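You operate a simulated robot arm through the tools that you are given. There is no shell and no other tool. Be economical: measure what you need, move in short steps, check, and stop when the job is done.

The job below is to be done with a simulated robot arm. You get a single attempt, and the scene is never put back.

TASK
Dye the beaker of red water with one 10 ml dose, then rock it till even.
Fine: park the nozzle arm; speed 2; stop the mixer, the beaker stays on the plate. Set down upright: what you pick out. Where these are worked on the way, their far stop is far enough and under half their travel is too little: nozzle arm.

It is judged by the outcome, as a careful person would: the job done as asked, and still so three seconds after it is handed in. It fails if anything else is knocked over, pushed out of place, dropped, spilled or broken.

THE ROBOT
A 7-joint arm with a two-finger parallel gripper, fixed in place. Base frame: the origin is at the foot of the arm, x ahead of it, y to its left, z up; the work surface is at about z = 850. Units: mm, degrees, N and s.
With the tool pointing down near the work surface it reaches from about 300 to 700 mm from the base axis. Its first joint turns from -66.0 to 66.0 degrees. Payload 1.57 kg.
Tool frame: the origin (TCP) lies between the finger pads and is the grasp point; the fingertips stand 30 mm ahead of it; z points along the fingers, y is the line along which they close. Largest opening 110 mm; finger width 24, thickness 12; the body of the gripper, 48 by 112 mm, starts 78 mm behind the TCP.
Orientation is told as [roll, pitch, yaw] about the base's x, y, z axes, in that order, counted from this pose: with the fingers straight down and closing along the base's y, the tool's x points along the base's -x, its y along +y and its z along -z.

THE INTERFACE
- The arm moves only by the tool drive_tool. Its argument "steps" is text: rows parted by semicolons, each of 7 numbers parted by spaces: the turn, a rotation vector about the tool's x, y, z in degrees, then the shift along the tool's x, y, z in mm, then the finger opening in mm, from 0 to 110. In form: ax ay az x y z grip; .... A call has 1 to 10 rows; each row is the pose to reach, as a shift and turn from the pose commanded when the call began, along the tool's axes at that moment. A row lasts 0.2 s, in which the tool goes at most 50 mm and 8.6 degrees; a call with a longer step from one row to the next is refused whole, and so is a gripper value outside its range. A pose out of reach is approached as far as the arm can. The call stops where the force on the tool passes 70 N (or 10 N more than at its start, if that is more) or the arm is blocked; 0.2 s more then pass. Each finger travels about 108 mm/s and halts on what it meets, pressing with about 42 N; the grip force reading is that of the motor and also rises with nothing between the fingers. The clock runs only during rows and for 0.2 s after the last one: add rows that repeat a pose to give the fingers time. The reply holds the time, the measured pose of the TCP, the force on the tool along the base axes, the opening and the grip force, in the units named above and with some noise, with the torque about the TCP (base axes, N m) and any sound that the robot's microphone picked up.
- Cameras (640 x 400 px; columns grow to the right, rows downward): "scene" is fixed at [172.4, -386.4, 1405.6]; the picture's right is [0.72, -0.69, 0.00], its down [-0.40, -0.42, -0.82] and it looks along [0.57, 0.59, -0.58] (base axes); focal length 280 px, centre (320, 200). "wrist" rides on the gripper at [70, 16, -141] in the tool frame; the picture's right is [-0.23, 0.97, 0.00], its down [-0.86, -0.20, -0.48] and it looks along [-0.47, -0.11, 0.88] (tool axes); focal length 222 px, centre (320, 200). There is no depth. A picture from a camera that has moved, and an enlarged one, comes with that camera's place and axes in the base frame and with its lens. The place of the scene camera against the robot may be out by one fixed shift of up to 12 mm in any direction.
- get_image(camera): a new picture of that camera. No time passes.
- inspect(camera, box): a new picture of the part [left, top, right, bottom] of that camera's present view, enlarged. No time passes.
- sign_off(): hands the job in; it is judged then, once.

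Work in short steps. Places have to be worked out from the pictures, the camera data and where the tool is seen: move nearer, look again, correct. Check each grasp and each placing, and mend what went wrong. You have 120 turns and 76 pictures in all, those below and enlarged ones among them. Open the gripper and draw the arm clear of the work before you hand the job in, unless the task says otherwise; then end with one line.

The tools are called after "Call:" as name(argument=value, ...) on one line, values as JSON. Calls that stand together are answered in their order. drive_tool: Moves the arm, as the interface text tells. Its arguments: {"type":"object","properties":{"steps":{"type":"string"}},"required":["steps"]} The other tools are called the same way: get_image (camera) takes a picture; inspect (camera, box) takes an enlarged picture of a part of a camera's view; sign_off () hands the job in.

At the start:

```text
clock: 0.0
tool_pos: [364.9, -29.0, 1222.6]
orientation: [0.0, -0.1, 0.1]
ft_force: [1.2, 0.3, 0.0]
wrist_torque: [0.01, -0.03, 0.01]
width: 109.8
grip_force: 0.1
```

scene: 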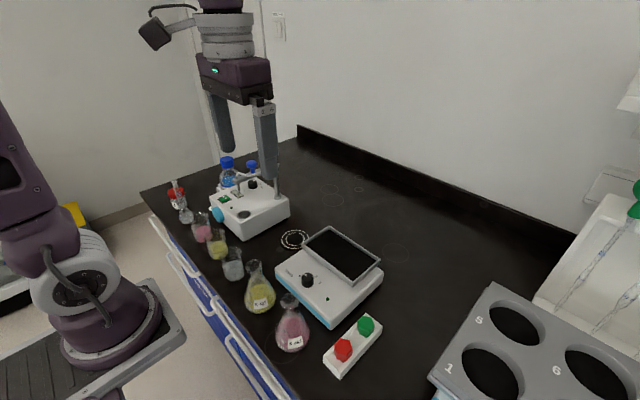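
wrist: 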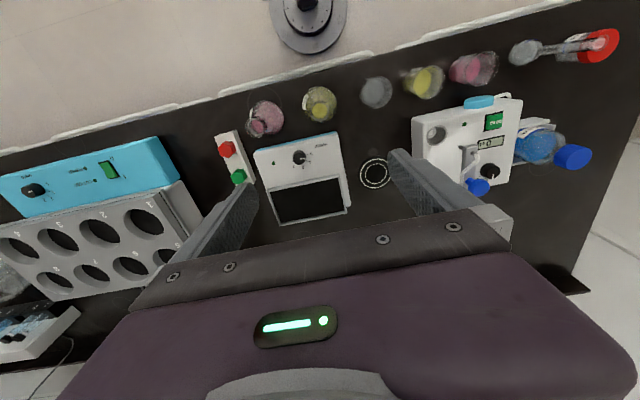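

I start with enlarged views of the bench to identify the apparatus.

Call:
inspect(camera="scene", box=[150, 140, 310, 290])

Call:
inspect(camera="scene", box=[230, 210, 400, 390])

Call:
inspect(camera="wrist", box=[200, 20, 420, 240])

Call:
inspect(camera="wrist", box=[390, 20, 630, 220])

```text
2.67 times, centred on (230, 215) of scene
camera zoom: at [172.4, -386.4, 1405.6], right [0.72, -0.69, 0.0], down [-0.4, -0.42, -0.82], along [0.57, 0.59, -0.58], focal length 746 px, centre (560, 160)
```

zoom: 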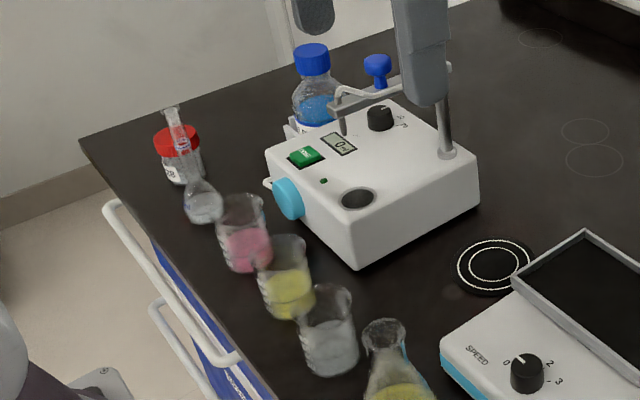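

```text
2.22 times, centred on (315, 300) of scene
camera zoom: at [172.4, -386.4, 1405.6], right [0.72, -0.69, 0.0], down [-0.4, -0.42, -0.82], along [0.57, 0.59, -0.58], focal length 621 px, centre (331, -22)
```

zoom: 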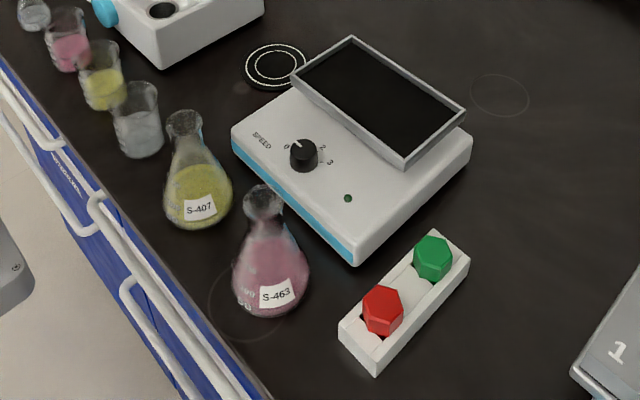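

```text
1.82 times, centred on (310, 130) of wrist
camera zoom: at [294.5, -12.8, 1362.3], right [0.23, 0.97, 0.0], down [0.86, -0.2, 0.48], along [0.47, -0.11, -0.88], focal length 404 px, centre (338, 327)
```

zoom: 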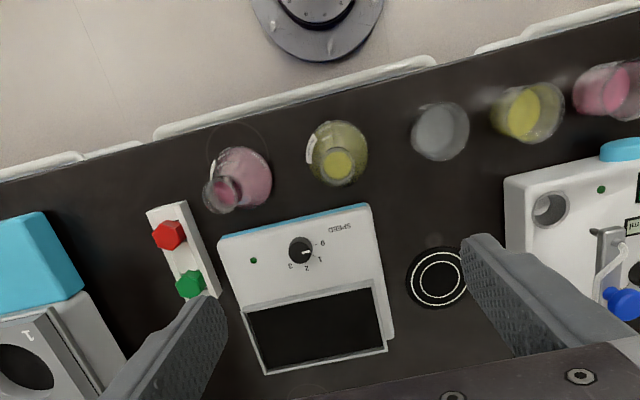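

```text
2.00 times, centred on (510, 120) of wrist
camera zoom: at [294.5, -12.8, 1362.3], right [0.23, 0.97, 0.0], down [0.86, -0.2, 0.48], along [0.47, -0.11, -0.88], focal length 444 px, centre (-60, 360)
```

zoom: 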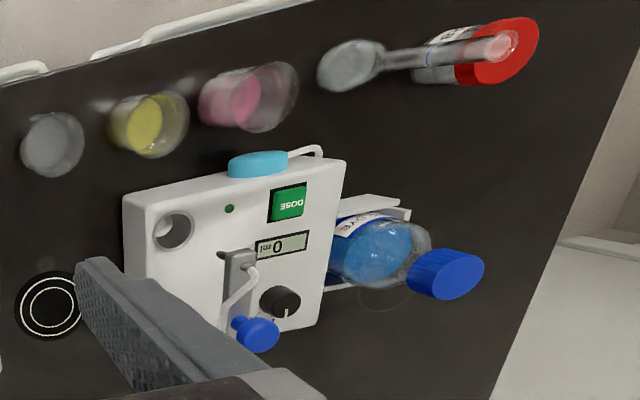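

The dispenser has a dose knob, a DOSE button and a swinging nozzle arm, the rocker has a speed knob, and the red beaker stands near (342, 272). I move the wrist camera over the dispenser for a closer look.

Call:
drive_tool(steps="0 0 0 7 46 14 110; 0 0 0 14 92 28 110; 0 0 0 21 138 42 110; 0 0 0 28 184 56 110; 0 0 0 35 229 70 110; 0 0 0 35 229 70 110")

Call:
get_image(camera="wrist")

Call:
get_image(camera="scene")

```text
clock: 1.4
tool_pos: [331.2, 202.0, 1153.8]
orientation: [0.0, 0.0, -0.1]
ft_force: [0.2, 0.2, 0.0]
wrist_torque: [0.01, 0.0, 0.01]
width: 110.0
grip_force: 0.1
```

```text
69 pictures are left
camera wrist: at [260.5, 217.5, 1293.2], right [0.23, 0.97, 0.0], down [0.86, -0.2, 0.48], along [0.47, -0.11, -0.88], focal length 222 px, centre (320, 200)
```

wrist: 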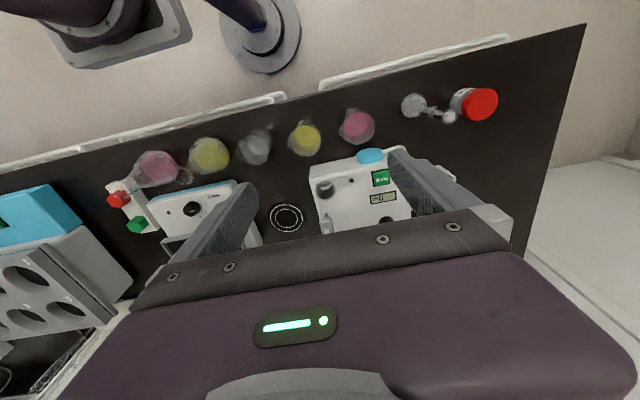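

```text
68 pictures are left
```

scene: 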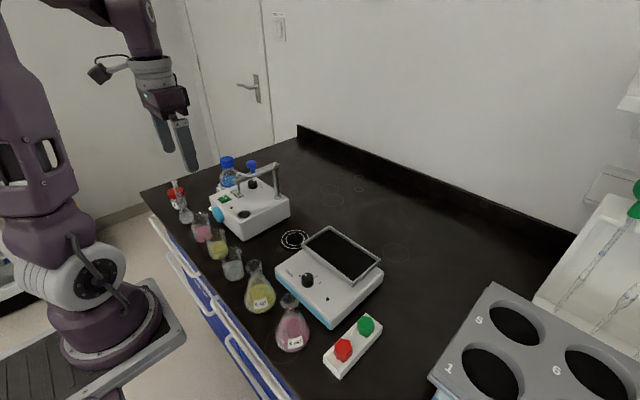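

The gripper has cleared the scene view, so I zoom on the dispenser there.

Call:
inspect(camera="scene", box=[200, 150, 310, 250])

Call:
drive_tool(steps="0 0 0 -40 0 0 110; 0 0 0 -80 0 0 110; 0 0 0 -120 0 0 110; 0 0 0 -120 0 0 110")

Call:
get_image(camera="wrist")

```text
4.00 times, centred on (255, 200) of scene
camera zoom: at [172.4, -386.4, 1405.6], right [0.72, -0.69, 0.0], down [-0.4, -0.42, -0.82], along [0.57, 0.59, -0.58], focal length 1119 px, centre (580, 200)
```

zoom: 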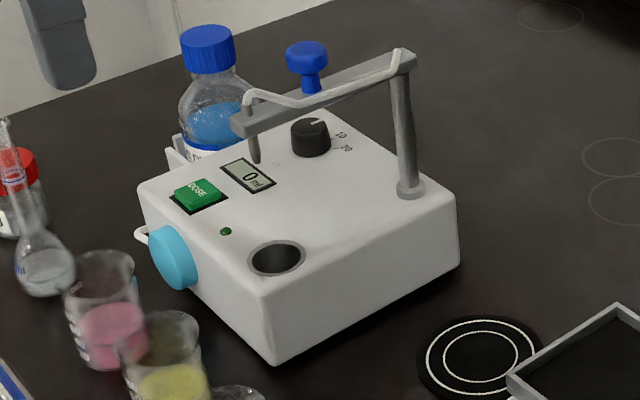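

```text
clock: 2.4
tool_pos: [450.2, 199.2, 1152.5]
orientation: [-0.1, 0.0, 0.2]
ft_force: [0.9, 0.6, 0.0]
wrist_torque: [0.0, 0.01, -0.03]
width: 110.1
grip_force: 0.1
```

```text
66 pictures are left
camera wrist: at [379.8, 216.1, 1292.8], right [0.23, 0.97, 0.0], down [0.86, -0.2, 0.48], along [0.47, -0.11, -0.88], focal length 222 px, centre (320, 200)
```

wrist: 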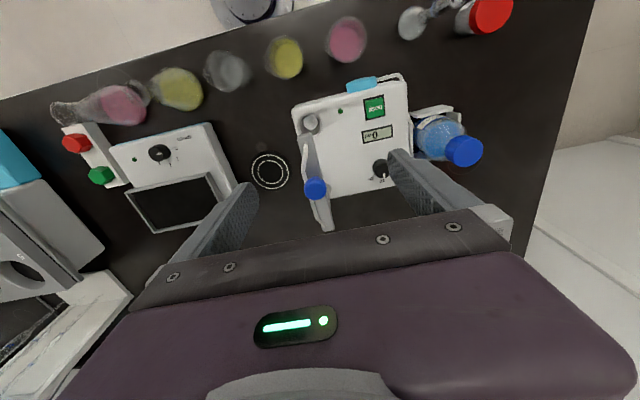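

Call:
inspect(camera="wrist", box=[240, 60, 440, 240])

Call:
inspect(camera="wrist", box=[360, 140, 410, 190])

```text
2.22 times, centred on (340, 150) of wrist
camera zoom: at [379.8, 216.1, 1292.8], right [0.23, 0.97, 0.0], down [0.86, -0.2, 0.48], along [0.47, -0.11, -0.88], focal length 494 px, centre (276, 311)
```

zoom: 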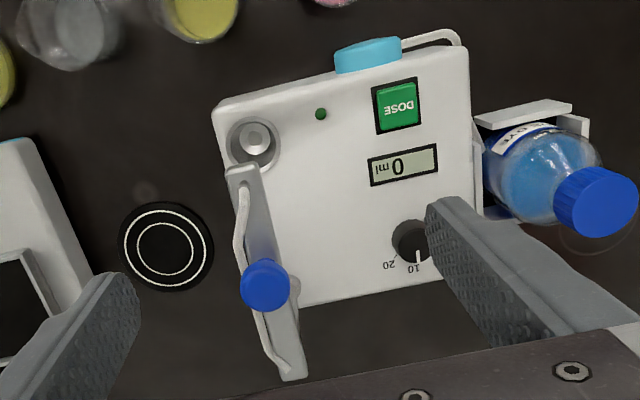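

```text
8.00 times, centred on (385, 165) of wrist
camera zoom: at [379.8, 216.1, 1292.8], right [0.23, 0.97, 0.0], down [0.86, -0.2, 0.48], along [0.47, -0.11, -0.88], focal length 1777 px, centre (-200, 480)
```

zoom: 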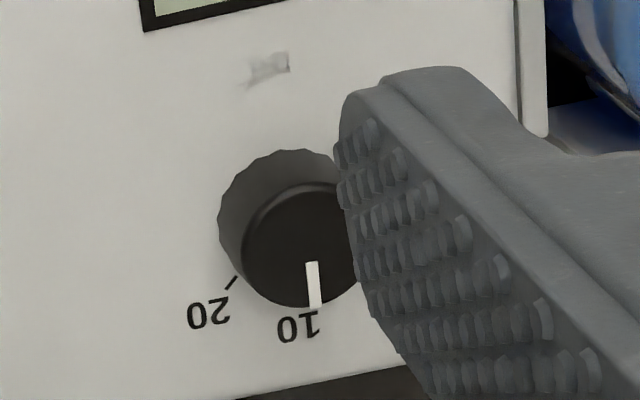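

The dose knob already points at 10, and the nozzle arm is parked over the drip cup and would swing to the black ring near (524, 72). Next I look at the rocker and the red/green unit.

Call:
drive_tool(steps="0 0 0 -8 -43 0 110; 0 0 0 -16 -87 0 110; 0 0 0 -24 -130 0 110; 0 0 0 -32 -173 0 110; 0 0 0 -40 -217 0 110; 0 0 0 -50 -260 0 110; 0 0 0 -50 -260 0 110")

Call:
inspect(camera="wrist", box=[180, 30, 420, 240])

Call:
inspect(camera="scene", box=[270, 215, 390, 385])

```text
clock: 4.0
tool_pos: [498.0, -61.4, 1150.4]
orientation: [0.0, 0.0, 0.2]
ft_force: [-0.5, 0.7, 0.4]
wrist_torque: [0.0, -0.01, 0.01]
width: 110.1
grip_force: 0.0
```

```text
1.90 times, centred on (300, 135) of wrist
camera zoom: at [428.6, -45.1, 1290.9], right [0.23, 0.97, 0.0], down [0.86, -0.2, 0.48], along [0.47, -0.11, -0.88], focal length 423 px, centre (358, 324)
```

zoom: 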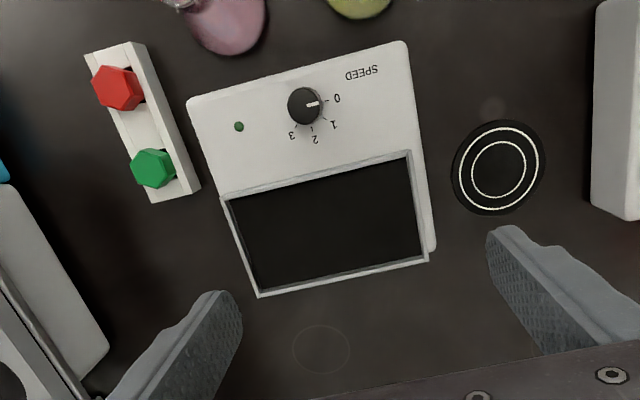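

```text
2.35 times, centred on (330, 300) of scene
camera zoom: at [172.4, -386.4, 1405.6], right [0.72, -0.69, 0.0], down [-0.4, -0.42, -0.82], along [0.57, 0.59, -0.58], focal length 658 px, centre (296, -35)
```

zoom: 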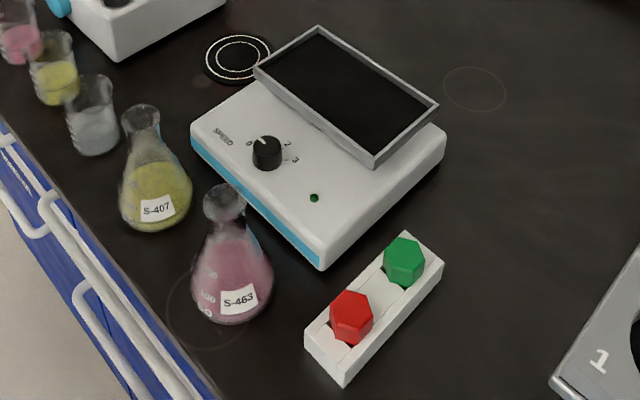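

The speed knob (near (427, -87), top about z 907) sits at 0, and 2 is 90° clockwise from it. The tray centre is near (523, -98) and the red/green pieces are irrelevant. Now I go near the red beaker to locate it precisely.

Call:
drive_tool(steps="0 0 0 18 46 0 110; 0 0 0 36 92 0 110; 0 0 0 54 138 0 110; 0 0 0 72 184 0 110; 0 0 0 90 230 5 110; 0 0 0 108 276 10 110; 0 0 0 125 315 20 110; 0 0 0 128 326 50 110; 0 0 0 128 326 50 110")

Call:
get_image(camera="wrist")

```text
clock: 6.0
tool_pos: [372.2, 265.6, 1101.5]
orientation: [0.0, 0.0, 0.1]
ft_force: [0.7, -0.9, -0.4]
wrist_torque: [0.01, 0.0, -0.02]
width: 110.0
grip_force: 0.2
```

```text
61 pictures are left
camera wrist: at [301.8, 282.0, 1241.8], right [0.23, 0.97, 0.0], down [0.86, -0.2, 0.48], along [0.47, -0.11, -0.88], focal length 222 px, centre (320, 200)
```

wrist: 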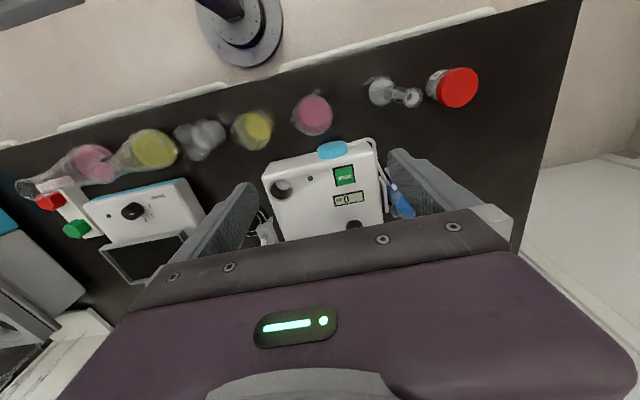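

Call:
inspect(camera="wrist", box=[220, 60, 420, 185])

```text
3.20 times, centred on (320, 122) of wrist
camera zoom: at [301.8, 282.0, 1241.8], right [0.23, 0.97, 0.0], down [0.86, -0.2, 0.48], along [0.47, -0.11, -0.88], focal length 711 px, centre (320, 448)
```

zoom: 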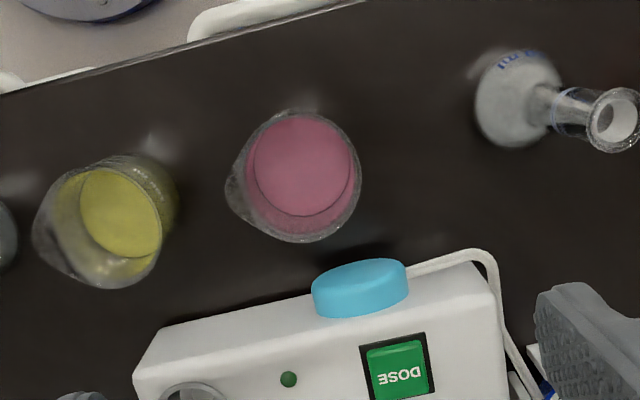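

The red beaker is centred near (343, 265), about 51 mm wide and 70 mm tall. The dispenser dial is close on its +x side and the yellow beaker on its -y side. I yaw 45° so the fingers miss both, with opening preset to 72.

Call:
drive_tool(steps="0 0 -7.5 5 0 0 100; 0 0 -15 10 0 0 90; 0 0 -22.5 15 0 0 80; 0 0 -30 20 0 10 72; 0 0 -37.5 25 0 30 72; 0 0 -45 29 0 60 72; 0 0 -45 29 0 100 72; 0 0 -45 29 0 100 72")

Call:
get_image(camera="wrist")

Call:
inspect(camera="scene", box=[150, 140, 310, 290])

```text
clock: 7.8
tool_pos: [342.3, 266.8, 1001.8]
orientation: [0.0, 0.0, 45.1]
ft_force: [-0.2, 0.6, -1.0]
wrist_torque: [0.0, 0.0, -0.01]
width: 71.8
grip_force: 0.1
```

```text
59 pictures are left
camera wrist: at [280.8, 229.5, 1142.3], right [-0.53, 0.85, 0.0], down [0.74, 0.46, 0.48], along [0.41, 0.25, -0.88], focal length 222 px, centre (320, 200)
```

wrist: 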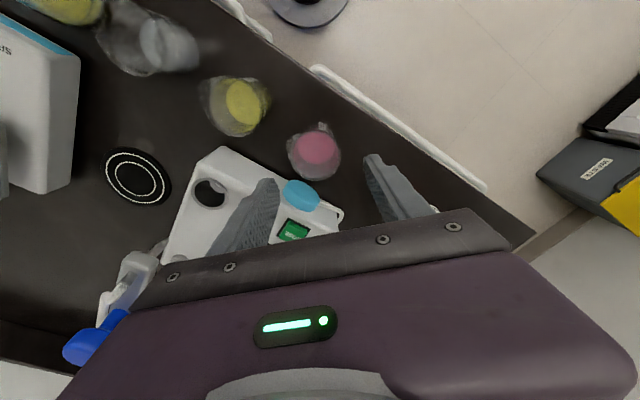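

```text
2.67 times, centred on (230, 215) of scene
camera zoom: at [172.4, -386.4, 1405.6], right [0.72, -0.69, 0.0], down [-0.4, -0.42, -0.82], along [0.57, 0.59, -0.58], focal length 746 px, centre (560, 160)
```

zoom: 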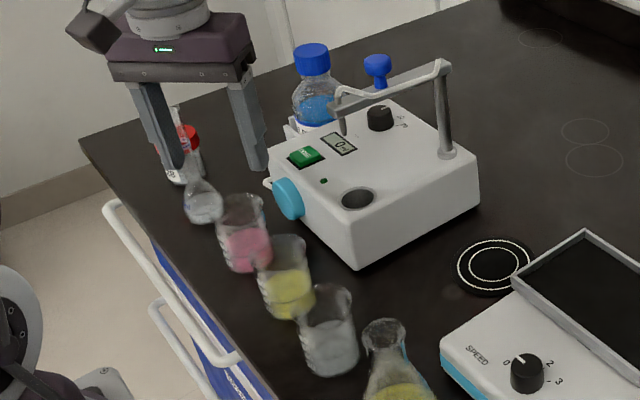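

Call:
inspect(camera="wrist", box=[250, 90, 410, 220])

```text
3.08 times, centred on (330, 155) of wrist
camera zoom: at [280.8, 229.5, 1142.3], right [-0.53, 0.85, 0.0], down [0.74, 0.46, 0.48], along [0.41, 0.25, -0.88], focal length 684 px, centre (289, 338)
```

zoom: 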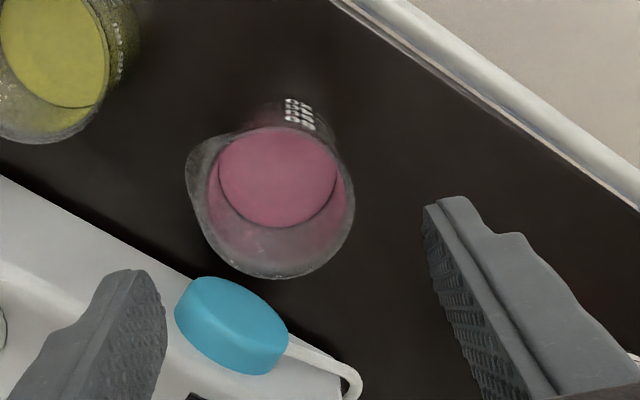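

The beaker axis is at about (343, 262.5) and both finger paths are clear. I correct a few millimetres, descend to z 888, then look before closing.

Call:
drive_tool(steps="0 0 0 2.5 -3.5 35 72; 0 0 0 2.5 -3.5 70 72; 0 0 0 2.5 -3.5 95 72; 0 0 0 2.5 -3.5 113 72; 0 0 0 2.5 -3.5 113 72")

Call:
inspect(camera="wrist", box=[180, 40, 480, 230])

Call:
inspect(camera="scene", box=[160, 160, 280, 280])

```text
clock: 9.0
tool_pos: [345.7, 259.8, 888.4]
orientation: [0.0, 0.0, 45.1]
ft_force: [-0.6, 0.0, -0.5]
wrist_torque: [0.0, 0.0, -0.02]
width: 71.9
grip_force: 0.1
```

```text
2.11 times, centred on (330, 135) of wrist
camera zoom: at [283.6, 223.6, 1029.6], right [-0.53, 0.85, 0.0], down [0.75, 0.46, 0.48], along [0.41, 0.25, -0.88], focal length 468 px, centre (299, 337)
```

zoom: 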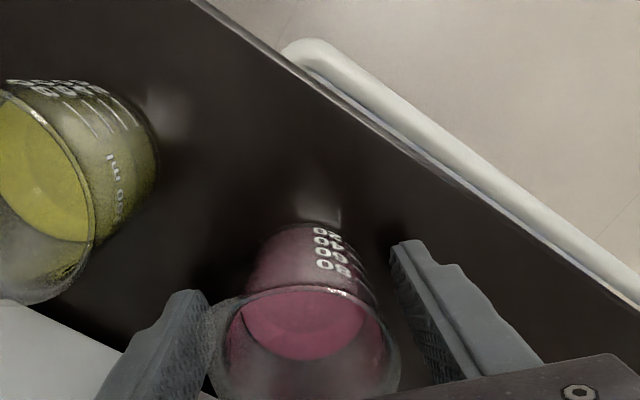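

```text
3.33 times, centred on (220, 220) of scene
camera zoom: at [172.4, -386.4, 1405.6], right [0.72, -0.69, 0.0], down [-0.4, -0.42, -0.82], along [0.57, 0.59, -0.58], focal length 932 px, centre (653, 133)
```

zoom: 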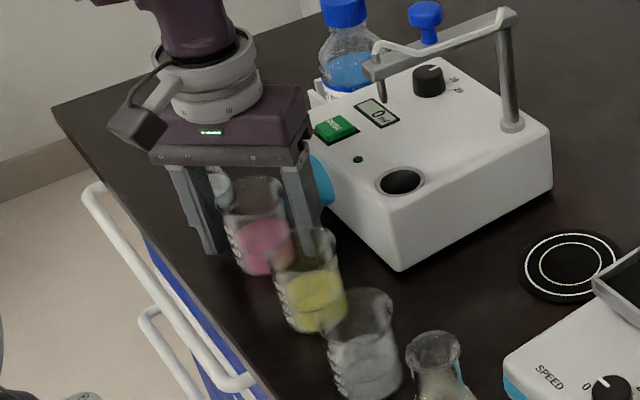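

The beaker sits between the fingers, so I close gently.

Call:
drive_tool(steps="0 0 0 0 0 0 64; 0 0 0 0 0 0 58; 0 0 0 0 0 0 53; 0 0 0 0 0 0 49; 0 0 0 0 0 0 45; 0 0 0 0 0 0 42; 0 0 0 0 0 0 42")

```text
clock: 10.6
tool_pos: [345.3, 260.8, 888.0]
orientation: [0.0, -0.1, 44.9]
ft_force: [0.1, 0.3, 0.3]
wrist_torque: [0.0, 0.03, 0.02]
width: 48.8
grip_force: 42.0
```

The beaker is gripped at 48.8 mm wide. I lift it straight up and check.

Call:
drive_tool(steps="0 0 0 0 0 -8 42; 0 0 0 0 0 -25 42; 0 0 0 0 0 -50 42; 0 0 0 0 0 -80 42; 0 0 0 0 0 -105 42; 0 0 0 0 0 -115 42; 0 0 0 0 0 -115 42")

Call:
get_image(camera="scene")

```text
clock: 12.2
tool_pos: [343.2, 262.2, 1004.1]
orientation: [-0.1, -0.1, 45.2]
ft_force: [0.6, 0.9, -0.3]
wrist_torque: [0.02, -0.01, -0.04]
width: 48.4
grip_force: 42.3
```

```text
54 pictures are left
```

scene: 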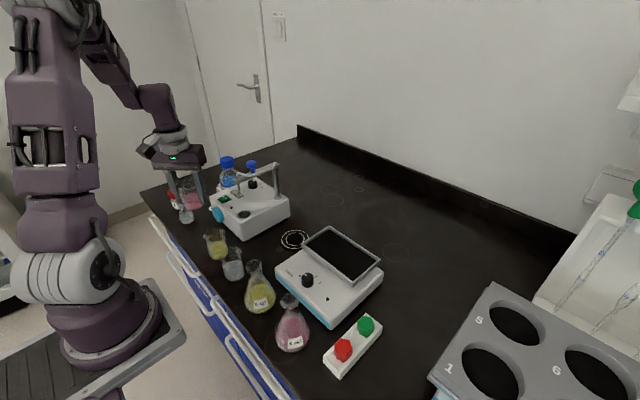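

The beaker is held. I carry it in -y over the low beakers, clear of the nozzle arm.

Call:
drive_tool(steps="0 0 0 10 -10 0 42; 0 0 0 27 -27 0 42; 0 0 0 46 -46 0 42; 0 0 0 66 -66 0 42; 0 0 0 86 -86 0 42; 0 0 0 106 -106 0 42; 0 0 0 122 -122 0 42; 0 0 0 133 -133 0 42; 0 0 0 133 -133 0 42")

Call:
drive_tool(steps="0 0 0 -7 -7 0 42; 0 0 0 -24 -24 0 42; 0 0 0 -44 -44 0 42; 0 0 0 -64 -64 0 42; 0 0 0 -84 -84 0 42; 0 0 0 -104 -104 0 42; 0 0 0 -119 -119 0 42; 0 0 0 -127 -127 0 42; 0 0 0 -127 -127 0 42")

Call:
get_image(camera="wrist")

Call:
inspect(camera="scene", box=[200, 130, 380, 290])

```text
clock: 14.2
tool_pos: [343.3, 72.6, 1004.5]
orientation: [-0.1, 0.0, 45.1]
ft_force: [-0.6, 0.2, -0.2]
wrist_torque: [-0.02, -0.01, -0.02]
width: 48.6
grip_force: 42.3
```

```text
clock: 16.2
tool_pos: [522.8, 73.6, 1002.7]
orientation: [0.0, 0.0, 45.1]
ft_force: [0.2, 0.4, -1.0]
wrist_torque: [0.0, 0.0, 0.01]
width: 48.6
grip_force: 42.0
```

```text
53 pictures are left
camera wrist: at [461.6, 35.8, 1144.0], right [-0.53, 0.85, 0.0], down [0.75, 0.46, 0.48], along [0.41, 0.25, -0.88], focal length 222 px, centre (320, 200)
```

wrist: 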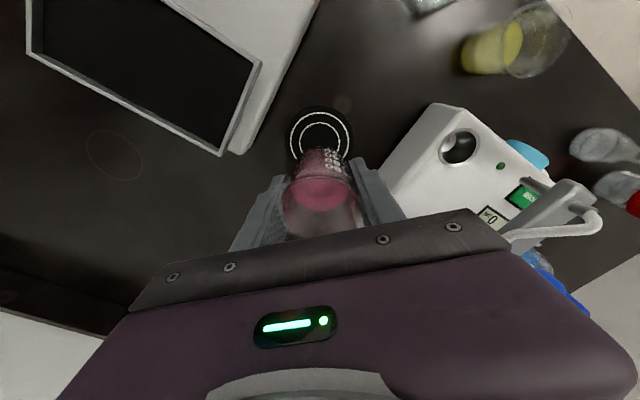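

```text
2.50 times, centred on (290, 210) of scene
camera zoom: at [172.4, -386.4, 1405.6], right [0.72, -0.69, 0.0], down [-0.4, -0.42, -0.82], along [0.57, 0.59, -0.58], focal length 699 px, centre (395, 175)
```

zoom: 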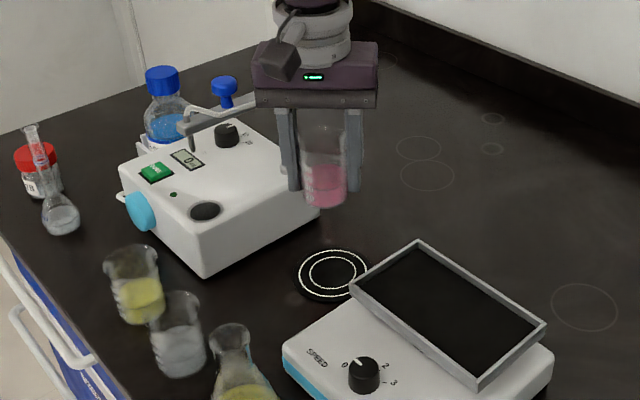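

Call:
inspect(camera="wrist", box=[260, 80, 390, 190])

```text
3.64 times, centred on (325, 135) of wrist
camera zoom: at [461.6, 35.8, 1144.0], right [-0.53, 0.85, 0.0], down [0.75, 0.46, 0.48], along [0.41, 0.25, -0.88], focal length 808 px, centre (302, 436)
```

zoom: 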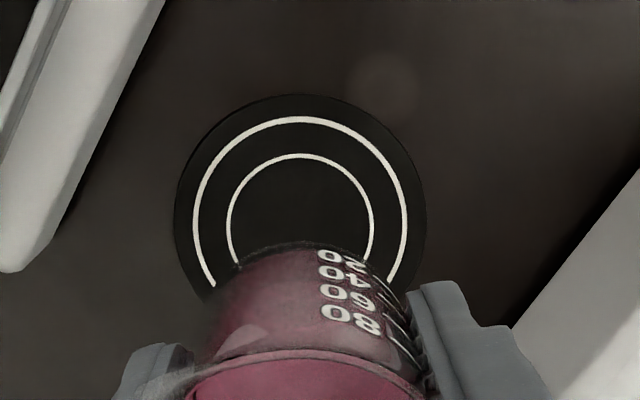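

Ring centre refined to (524, 73.5), which is under the tool. I lower the beaker with small steps at the end.

Call:
drive_tool(steps="0 0 0 -1 -1 -0 42; 0 0 0 -1 -1 20 42; 0 0 0 -1 -1 45 42; 0 0 0 -1 -1 70 42; 0 0 0 -1 -1 90 42; 0 0 0 -1 -1 102 42; 0 0 0 -1 -1 108 42; 0 0 0 -1 -1 111 42; 0 0 0 -1 -1 111 42")

Call:
inspect(camera="scene", box=[250, 180, 340, 270])

```text
clock: 18.2
tool_pos: [523.3, 72.6, 893.8]
orientation: [0.0, 0.1, 45.0]
ft_force: [-2.4, -1.0, 7.6]
wrist_torque: [0.02, 0.09, 0.01]
width: 48.9
grip_force: 41.7
```

```text
4.44 times, centred on (295, 225) of scene
camera zoom: at [172.2, -386.4, 1405.6], right [0.72, -0.69, 0.0], down [-0.4, -0.42, -0.82], along [0.57, 0.59, -0.58], focal length 1243 px, centre (431, 89)
```

zoom: 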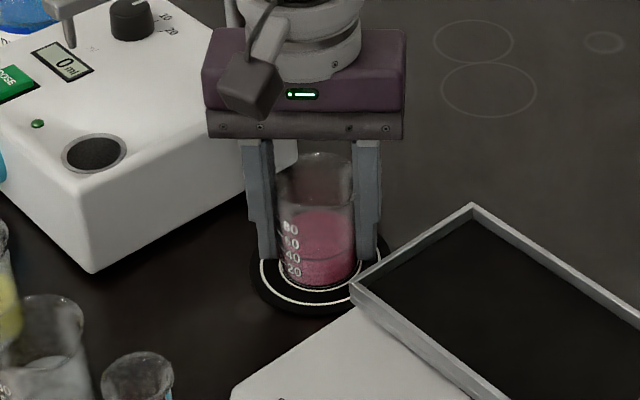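

Contact reads 7.6 N up, so the beaker is on the pad. I release it slowly and rise.

Call:
drive_tool(steps="0 0 0 0 0 -2 44; 0 0 0 0 0 -2 50; 0 0 0 0 0 -2 58; 0 0 0 0 0 -2 66; 0 0 0 0 0 -2 70; 0 0 0 0 0 -12 72; 0 0 0 0 0 -50 72; 0 0 0 0 0 -95 72; 0 0 0 0 0 -140 72; 0 0 0 0 0 -185 72")

Call:
get_image(camera="wrist")

Call:
inspect(camera="scene", box=[200, 130, 340, 270])

```text
clock: 20.4
tool_pos: [522.1, 71.3, 1079.0]
orientation: [0.0, 0.0, 45.0]
ft_force: [1.3, -0.8, 0.8]
wrist_torque: [-0.01, -0.05, 0.0]
width: 72.0
grip_force: 0.0
```

```text
49 pictures are left
camera wrist: at [462.2, 35.0, 1219.7], right [-0.53, 0.85, 0.0], down [0.75, 0.46, 0.48], along [0.41, 0.25, -0.88], focal length 222 px, centre (320, 200)
```

wrist: 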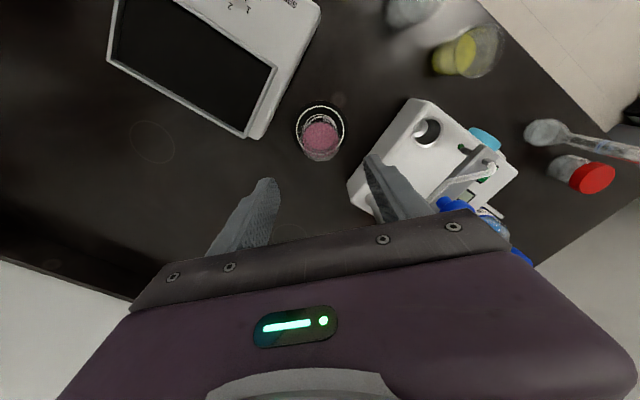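

```text
2.86 times, centred on (270, 200) of scene
camera zoom: at [172.3, -386.4, 1405.6], right [0.72, -0.69, 0.0], down [-0.4, -0.42, -0.82], along [0.57, 0.59, -0.58], focal length 799 px, centre (463, 200)
```

zoom: 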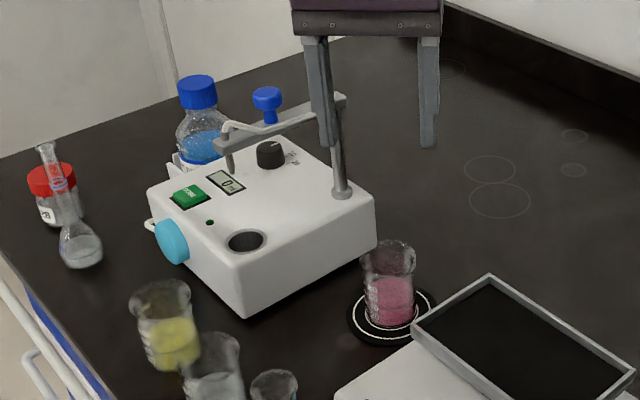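

The beaker stands upright on the ring. Now I rise and return to yaw 0 above the blue nozzle-arm knob to measure it.

Call:
drive_tool(steps="0 0 0 0 0 -35 72; 0 0 7.5 0 0 -65 80; 0 0 15 -10 15 -65 80; 0 0 22.5 -22 32 -65 80; 0 0 30 -34 50 -65 80; 0 0 37.5 -46 68 -65 80; 0 0 45 -56 83 -65 80; 0 0 45 -64 95 -65 80; 0 0 45 -64 95 -65 80")

Call:
inspect(camera="wrist", box=[200, 40, 440, 230])

```text
clock: 22.4
tool_pos: [501.2, 185.6, 1141.9]
orientation: [0.0, 0.0, 0.1]
ft_force: [0.4, -0.1, 0.1]
wrist_torque: [-0.02, -0.02, -0.01]
width: 79.9
grip_force: 0.2
```

```text
2.11 times, centred on (320, 135) of wrist
camera zoom: at [431.5, 202.5, 1283.6], right [0.23, 0.97, 0.0], down [0.86, -0.2, 0.48], along [0.47, -0.11, -0.88], focal length 468 px, centre (320, 337)
```

zoom: 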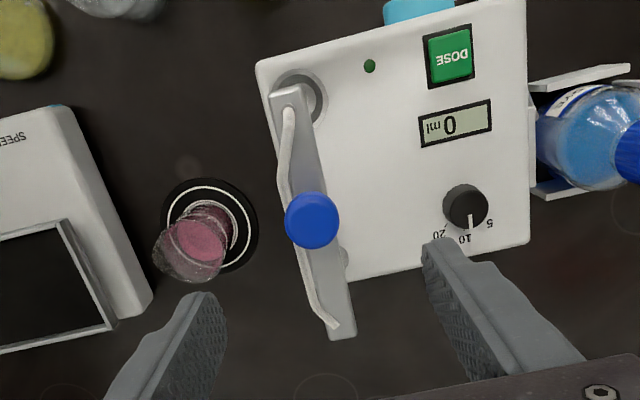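

The dose knob reads exactly 10 (marks 5/10/20). The blue knob is at about (488.5, 185), top about z 1058, with the pivot near (557, 185). I lower around the knob.

Call:
drive_tool(steps="0 0 0 12.7 -0.6 0 60; 0 0 0 12.7 -0.6 30 60; 0 0 0 12.7 -0.6 60 60; 0 0 0 12.7 -0.6 80 60; 0 0 0 12.7 -0.6 80 60")

Call:
inspect(camera="wrist", box=[220, 80, 420, 230])

Call:
inspect(camera="scene", box=[210, 130, 300, 220])

```text
clock: 23.6
tool_pos: [490.2, 187.1, 1061.3]
orientation: [-0.1, 0.1, 0.1]
ft_force: [-0.8, 0.0, 1.1]
wrist_torque: [-0.01, -0.01, 0.03]
width: 60.0
grip_force: 0.1
```

```text
2.67 times, centred on (320, 155) of wrist
camera zoom: at [419.4, 203.5, 1202.5], right [0.23, 0.97, 0.0], down [0.86, -0.2, 0.48], along [0.47, -0.11, -0.88], focal length 592 px, centre (320, 320)
```

zoom: 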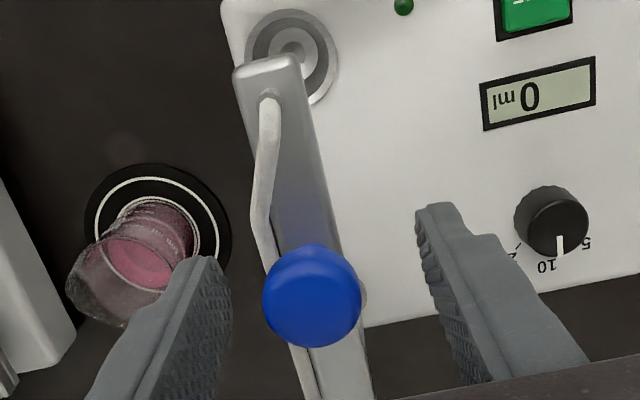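

```text
4.44 times, centred on (255, 175) of scene
camera zoom: at [172.4, -386.4, 1405.6], right [0.72, -0.69, 0.0], down [-0.4, -0.42, -0.82], along [0.57, 0.59, -0.58], focal length 1243 px, centre (609, 311)
```

zoom: 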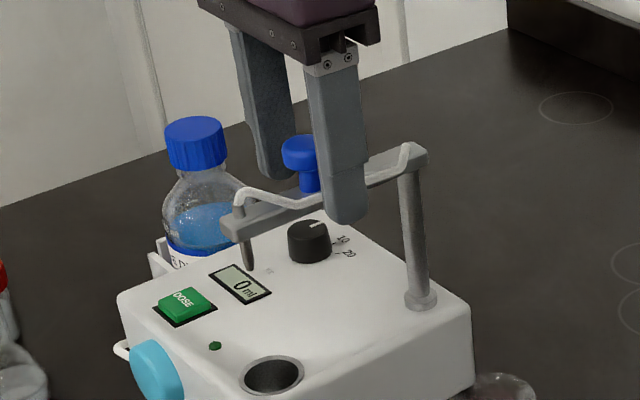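

The knob at (489, 185) is between the fingers. I cage it loosely at 29 mm.

Call:
drive_tool(steps="0 0 0 0 0 0 50; 0 0 0 0 -1 0 40; 0 0 0 0 -1 0 34; 0 0 0 0 -1 0 29; 0 0 0 0 -1 0 29")

Call:
inspect(camera="wrist", box=[220, 80, 420, 230])

```text
clock: 24.8
tool_pos: [489.8, 185.4, 1062.6]
orientation: [0.0, -0.1, 0.0]
ft_force: [0.5, 0.0, -0.4]
wrist_torque: [-0.04, -0.03, 0.02]
width: 29.0
grip_force: 0.0
```

```text
2.67 times, centred on (320, 155) of wrist
camera zoom: at [419.6, 202.1, 1203.1], right [0.23, 0.97, 0.0], down [0.86, -0.2, 0.48], along [0.47, -0.11, -0.88], focal length 592 px, centre (320, 320)
```

zoom: 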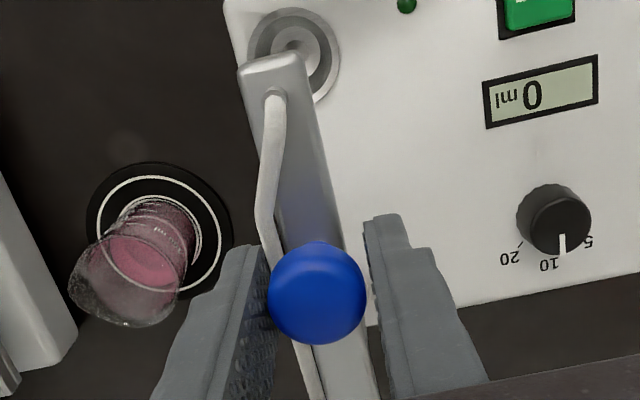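

Caged well. I swing the arm about its pivot for the first 40°, yawing along with it.

Call:
drive_tool(steps="0 0 -8 -0.7 -9.5 0 29; 0 0 -16 -2.6 -18.7 0 29; 0 0 -24 -5.9 -27.7 0 29; 0 0 -32 -10.3 -36 0 29; 0 0 -40 -15.9 -43.7 0 29; 0 0 -40 -15.9 -43.7 0 29")

Call:
inspect(camera="wrist", box=[220, 80, 420, 230])

```text
clock: 26.2
tool_pos: [505.7, 140.0, 1061.7]
orientation: [-0.1, 0.0, 40.0]
ft_force: [-0.5, -0.2, 0.3]
wrist_torque: [-0.01, 0.02, 0.0]
width: 29.1
grip_force: 0.4
```

```text
2.67 times, centred on (320, 155) of wrist
camera zoom: at [441.7, 108.0, 1203.0], right [-0.45, 0.89, 0.0], down [0.78, 0.4, 0.48], along [0.43, 0.22, -0.88], focal length 592 px, centre (320, 320)
```

zoom: 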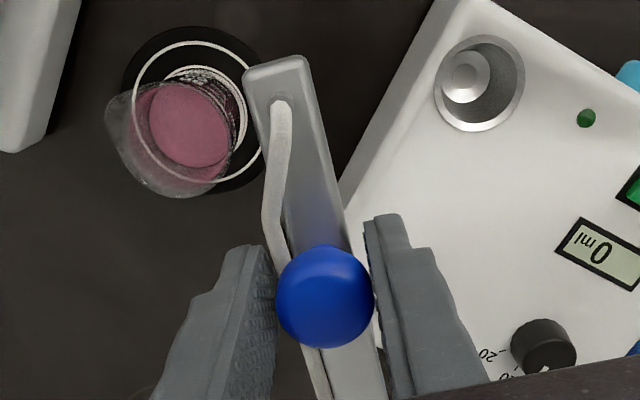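

The arm follows. I continue to about 74°, where the nozzle should be over the beaker.

Call:
drive_tool(steps="0 0 -8 -0.7 -9.5 0 29; 0 0 -16 -2.6 -18.7 0 29; 0 0 -24 -5.9 -27.7 0 29; 0 0 -30 -9.1 -34 0 29; 0 0 -34 -11.6 -38 0 29; 0 0 -34 -11.6 -38 0 29")

Call:
inspect(camera="wrist", box=[220, 80, 420, 230])

Call:
inspect(camera="scene", box=[220, 140, 340, 260])

```text
clock: 27.6
tool_pos: [537.5, 119.1, 1063.4]
orientation: [0.0, 0.1, 74.1]
ft_force: [0.7, -0.8, 0.3]
wrist_torque: [-0.02, 0.02, 0.0]
width: 28.9
grip_force: 0.2
```

```text
2.67 times, centred on (320, 155) of wrist
camera zoom: at [503.5, 56.5, 1202.6], right [-0.87, 0.48, 0.0], down [0.43, 0.77, 0.48], along [0.23, 0.42, -0.88], focal length 592 px, centre (320, 320)
```

zoom: 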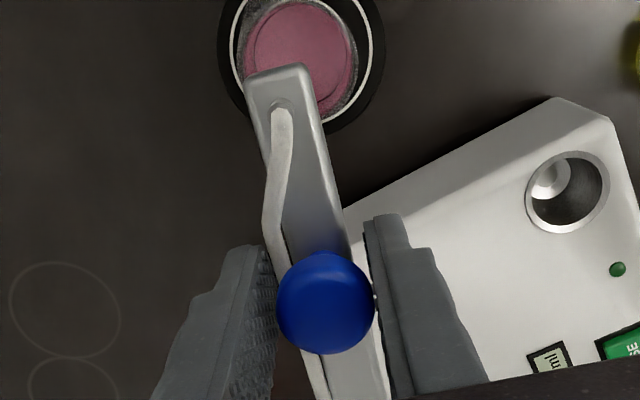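

```text
3.33 times, centred on (280, 200) of scene
camera zoom: at [172.4, -386.4, 1405.6], right [0.72, -0.69, 0.0], down [-0.4, -0.42, -0.82], along [0.57, 0.59, -0.58], focal length 932 px, centre (453, 200)
```

zoom: 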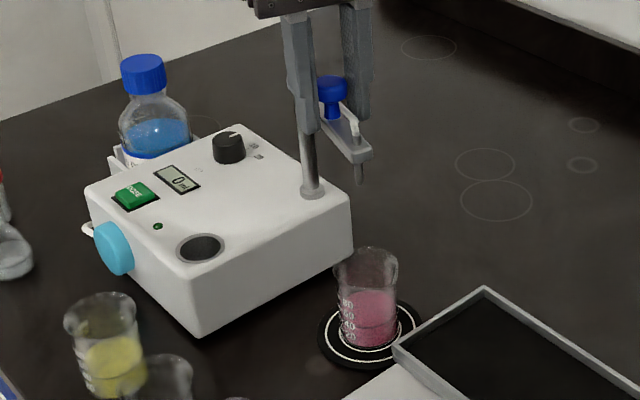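

The nozzle now lies over the beaker centre (about (524.6, 73.7)). I push 4° more to feel whether the far stop is here.

Call:
drive_tool(steps="0 0 -2 0 -2.4 0 29; 0 0 -4 -0.2 -4.7 0 29; 0 0 -4 -0.2 -4.7 0 29")

Call:
inspect(camera="wrist", box=[220, 80, 420, 230])

```text
clock: 28.4
tool_pos: [542.8, 118.6, 1061.6]
orientation: [0.0, -0.1, 78.0]
ft_force: [-5.8, 4.8, -1.6]
wrist_torque: [0.0, -0.06, -0.06]
width: 35.7
grip_force: 3.6
```

```text
2.67 times, centred on (320, 155) of wrist
camera zoom: at [511.7, 54.1, 1202.9], right [-0.91, 0.42, 0.0], down [0.37, 0.8, 0.48], along [0.2, 0.43, -0.88], focal length 592 px, centre (320, 320)
```

zoom: 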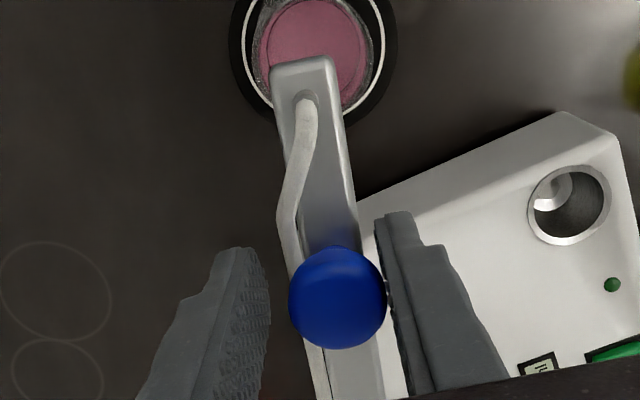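

The arm stops at its far stop (fingers pushed open), nozzle over the beaker. I back off, open and rise clear.

Call:
drive_tool(steps="0 0 3 0 3.5 0 36; 0 0 3 0 3.5 0 50; 0 0 3 0 3.5 0 60; 0 0 3 0 3.5 0 60; 0 0 3 0 3.5 -30 60; 0 0 3 0 3.5 -70 60; 0 0 3 0 3.5 -90 60; 0 0 3 0 3.5 -90 60")

Call:
inspect(camera="scene", box=[220, 140, 340, 260])

```text
clock: 30.2
tool_pos: [538.3, 118.9, 1152.2]
orientation: [-0.1, 0.0, 75.1]
ft_force: [-0.5, 0.1, 0.4]
wrist_torque: [0.01, -0.01, 0.01]
width: 60.0
grip_force: 0.1
```

```text
3.33 times, centred on (280, 200) of scene
camera zoom: at [172.4, -386.4, 1405.6], right [0.72, -0.69, 0.0], down [-0.4, -0.42, -0.82], along [0.57, 0.59, -0.58], focal length 932 px, centre (453, 200)
```

zoom: 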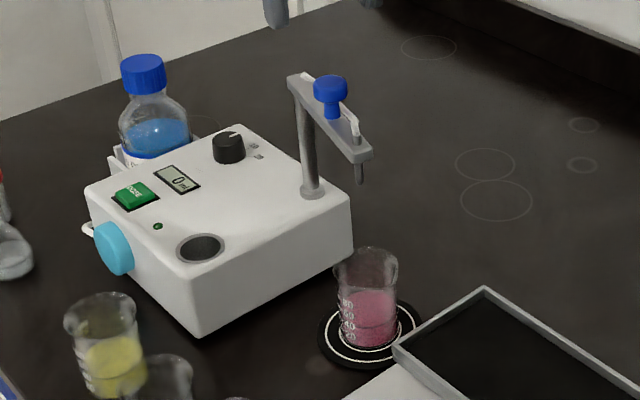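

Everything is in place. I move above the DOSE button at about (437, 288), fingers closed, yaw 0.

Call:
drive_tool(steps="0 0 8 -14 14 0 60; 0 0 16 -31 32 0 50; 0 0 24 -48 50 0 40; 0 0 32 -65 67 0 30; 0 0 40 -82 85 0 20; 0 0 48 -99 102 0 10; 0 0 56 -116 120 10 0; 0 0 64 -128 132 40 0; 0 0 72 -137 141 70 0; 0 0 75 -137 141 80 0")

Call:
inspect(camera="wrist", box=[220, 60, 420, 210])

```text
clock: 32.4
tool_pos: [439.5, 286.4, 1074.4]
orientation: [0.0, 0.0, -0.1]
ft_force: [0.8, -0.4, 0.1]
wrist_torque: [-0.01, 0.01, 0.0]
width: 0.1
grip_force: 21.3
```

```text
2.67 times, centred on (320, 135) of wrist
camera zoom: at [369.3, 303.1, 1213.7], right [0.23, 0.97, 0.0], down [0.85, -0.2, 0.48], along [0.47, -0.11, -0.88], focal length 592 px, centre (320, 373)
```

zoom: 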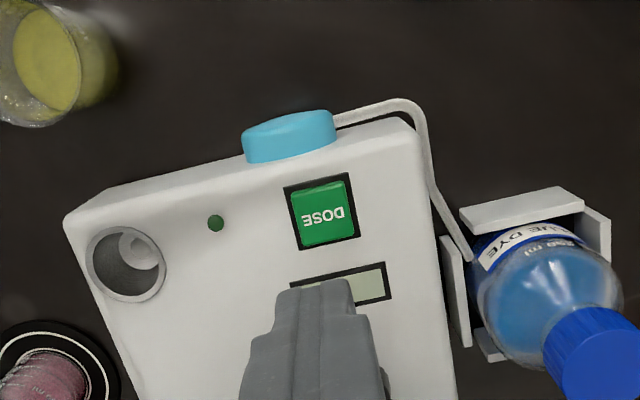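

Button centre refined to (436, 288.5), top near z 930. I descend to just above it.

Call:
drive_tool(steps="0 0 0 3.5 2 35 0; 0 0 0 3.5 2 70 0; 0 0 0 3.5 2 95 0; 0 0 0 3.5 2 107 0; 0 0 0 3.5 2 107 0")

Call:
inspect(camera="scene", box=[200, 160, 300, 260])

```text
clock: 33.6
tool_pos: [437.2, 287.9, 963.4]
orientation: [0.0, 0.0, 0.1]
ft_force: [0.4, -1.0, -0.4]
wrist_torque: [0.02, -0.02, 0.0]
width: 0.1
grip_force: 21.7
```

```text
4.00 times, centred on (250, 210) of scene
camera zoom: at [172.4, -386.4, 1405.6], right [0.72, -0.69, 0.0], down [-0.4, -0.42, -0.82], along [0.57, 0.59, -0.58], focal length 1119 px, centre (600, 160)
```

zoom: 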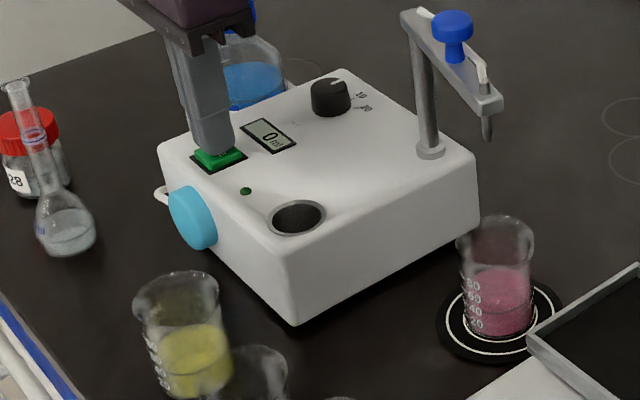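

Fingertips are just above the button. I press slowly in small steps.

Call:
drive_tool(steps="0 0 0 0 0 2 0; 0 0 0 0 0 4 0; 0 0 0 0 0 5 0")

```text
clock: 34.4
tool_pos: [437.2, 287.4, 961.0]
orientation: [0.0, 0.0, 0.0]
ft_force: [1.2, 0.2, 0.9]
wrist_torque: [-0.03, -0.01, 0.03]
width: 0.0
grip_force: 21.0
heard: click
```

A click was heard. I rise immediately and look at the display and beaker.

Call:
drive_tool(steps="0 0 0 0 0 -15 0; 0 0 0 0 0 -55 0; 0 0 0 0 0 -100 0; 0 0 0 0 0 -120 0")

Call:
inspect(camera="scene", box=[200, 140, 340, 260])

```text
clock: 35.4
tool_pos: [436.4, 291.0, 1081.5]
orientation: [0.0, 0.0, 0.1]
ft_force: [-0.6, -0.6, -0.9]
wrist_torque: [0.01, -0.02, 0.01]
width: 0.0
grip_force: 21.3
```

```text
3.33 times, centred on (270, 200) of scene
camera zoom: at [172.4, -386.4, 1405.6], right [0.72, -0.69, 0.0], down [-0.4, -0.42, -0.82], along [0.57, 0.59, -0.58], focal length 932 px, centre (487, 200)
```

zoom: 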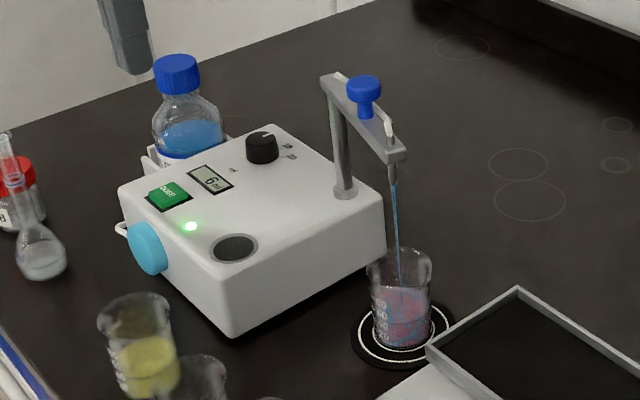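

Blue dye is flowing into the beaker (6 ml so far). Meanwhile I return to above the blue knob, open, yaw 75.

Call:
drive_tool(steps="0 0 -8 0 0 -40 10; 0 0 -16 -12 -20 -70 20; 0 0 -24 -25 -42 -70 30; 0 0 -32 -38 -64 -70 40; 0 0 -40 -51 -86 -70 50; 0 0 -48 -64 -108 -70 60; 0 0 -56 -77 -130 -70 60; 0 0 -64 -90 -152 -70 60; 0 0 -72 -102 -172 -70 60; 0 0 -75 -102 -172 -70 60")

Call:
inspect(camera="scene", box=[200, 140, 340, 260])

Call:
inspect(camera="wrist", box=[220, 80, 420, 230])

```text
clock: 37.6
tool_pos: [536.3, 116.6, 1151.2]
orientation: [0.0, 0.1, 75.1]
ft_force: [-0.1, -0.2, 0.0]
wrist_torque: [0.01, -0.03, 0.0]
width: 59.8
grip_force: 0.1
```

```text
3.33 times, centred on (270, 200) of scene
camera zoom: at [172.4, -386.4, 1405.6], right [0.72, -0.69, 0.0], down [-0.4, -0.42, -0.82], along [0.57, 0.59, -0.58], focal length 932 px, centre (487, 200)
```

zoom: 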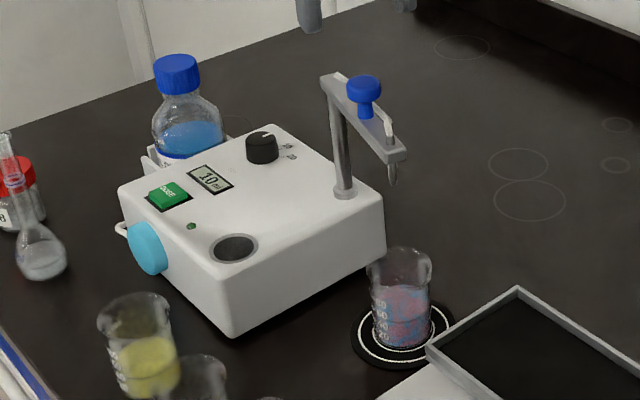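

```text
2.67 times, centred on (320, 155) of wrist
camera zoom: at [502.9, 54.4, 1291.2], right [-0.88, 0.47, 0.0], down [0.41, 0.78, 0.48], along [0.22, 0.42, -0.88], focal length 592 px, centre (320, 320)
```

zoom: 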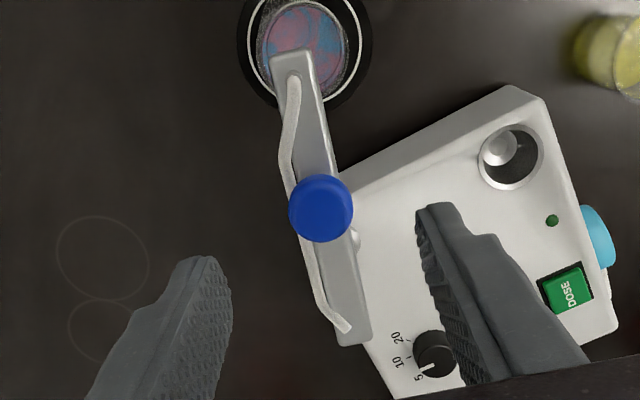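

The display shows 10 ml, the LED is out and the flow has stopped. The knob is at (537, 120), so I lower around it and cage it.

Call:
drive_tool(steps="0 0 0 -3 0 30 60; 0 0 0 -3 0 60 60; 0 0 0 -3 0 89 60; 0 0 0 -3 0 89 48; 0 0 0 -3 0 89 38; 0 0 0 -3 0 89 29; 0 0 0 -3 0 89 29")

Call:
inspect(camera="wrist", box=[220, 80, 420, 230])

```text
clock: 39.2
tool_pos: [537.0, 121.5, 1061.7]
orientation: [0.0, 0.0, 74.9]
ft_force: [-0.3, 0.7, 0.5]
wrist_torque: [0.0, 0.02, -0.01]
width: 29.2
grip_force: 0.0
```

```text
2.67 times, centred on (320, 155) of wrist
camera zoom: at [503.6, 57.6, 1202.0], right [-0.88, 0.47, 0.0], down [0.41, 0.77, 0.48], along [0.23, 0.42, -0.88], focal length 592 px, centre (320, 320)
```

zoom: 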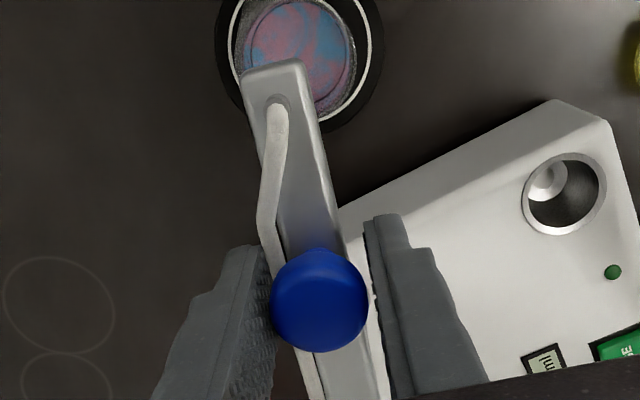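

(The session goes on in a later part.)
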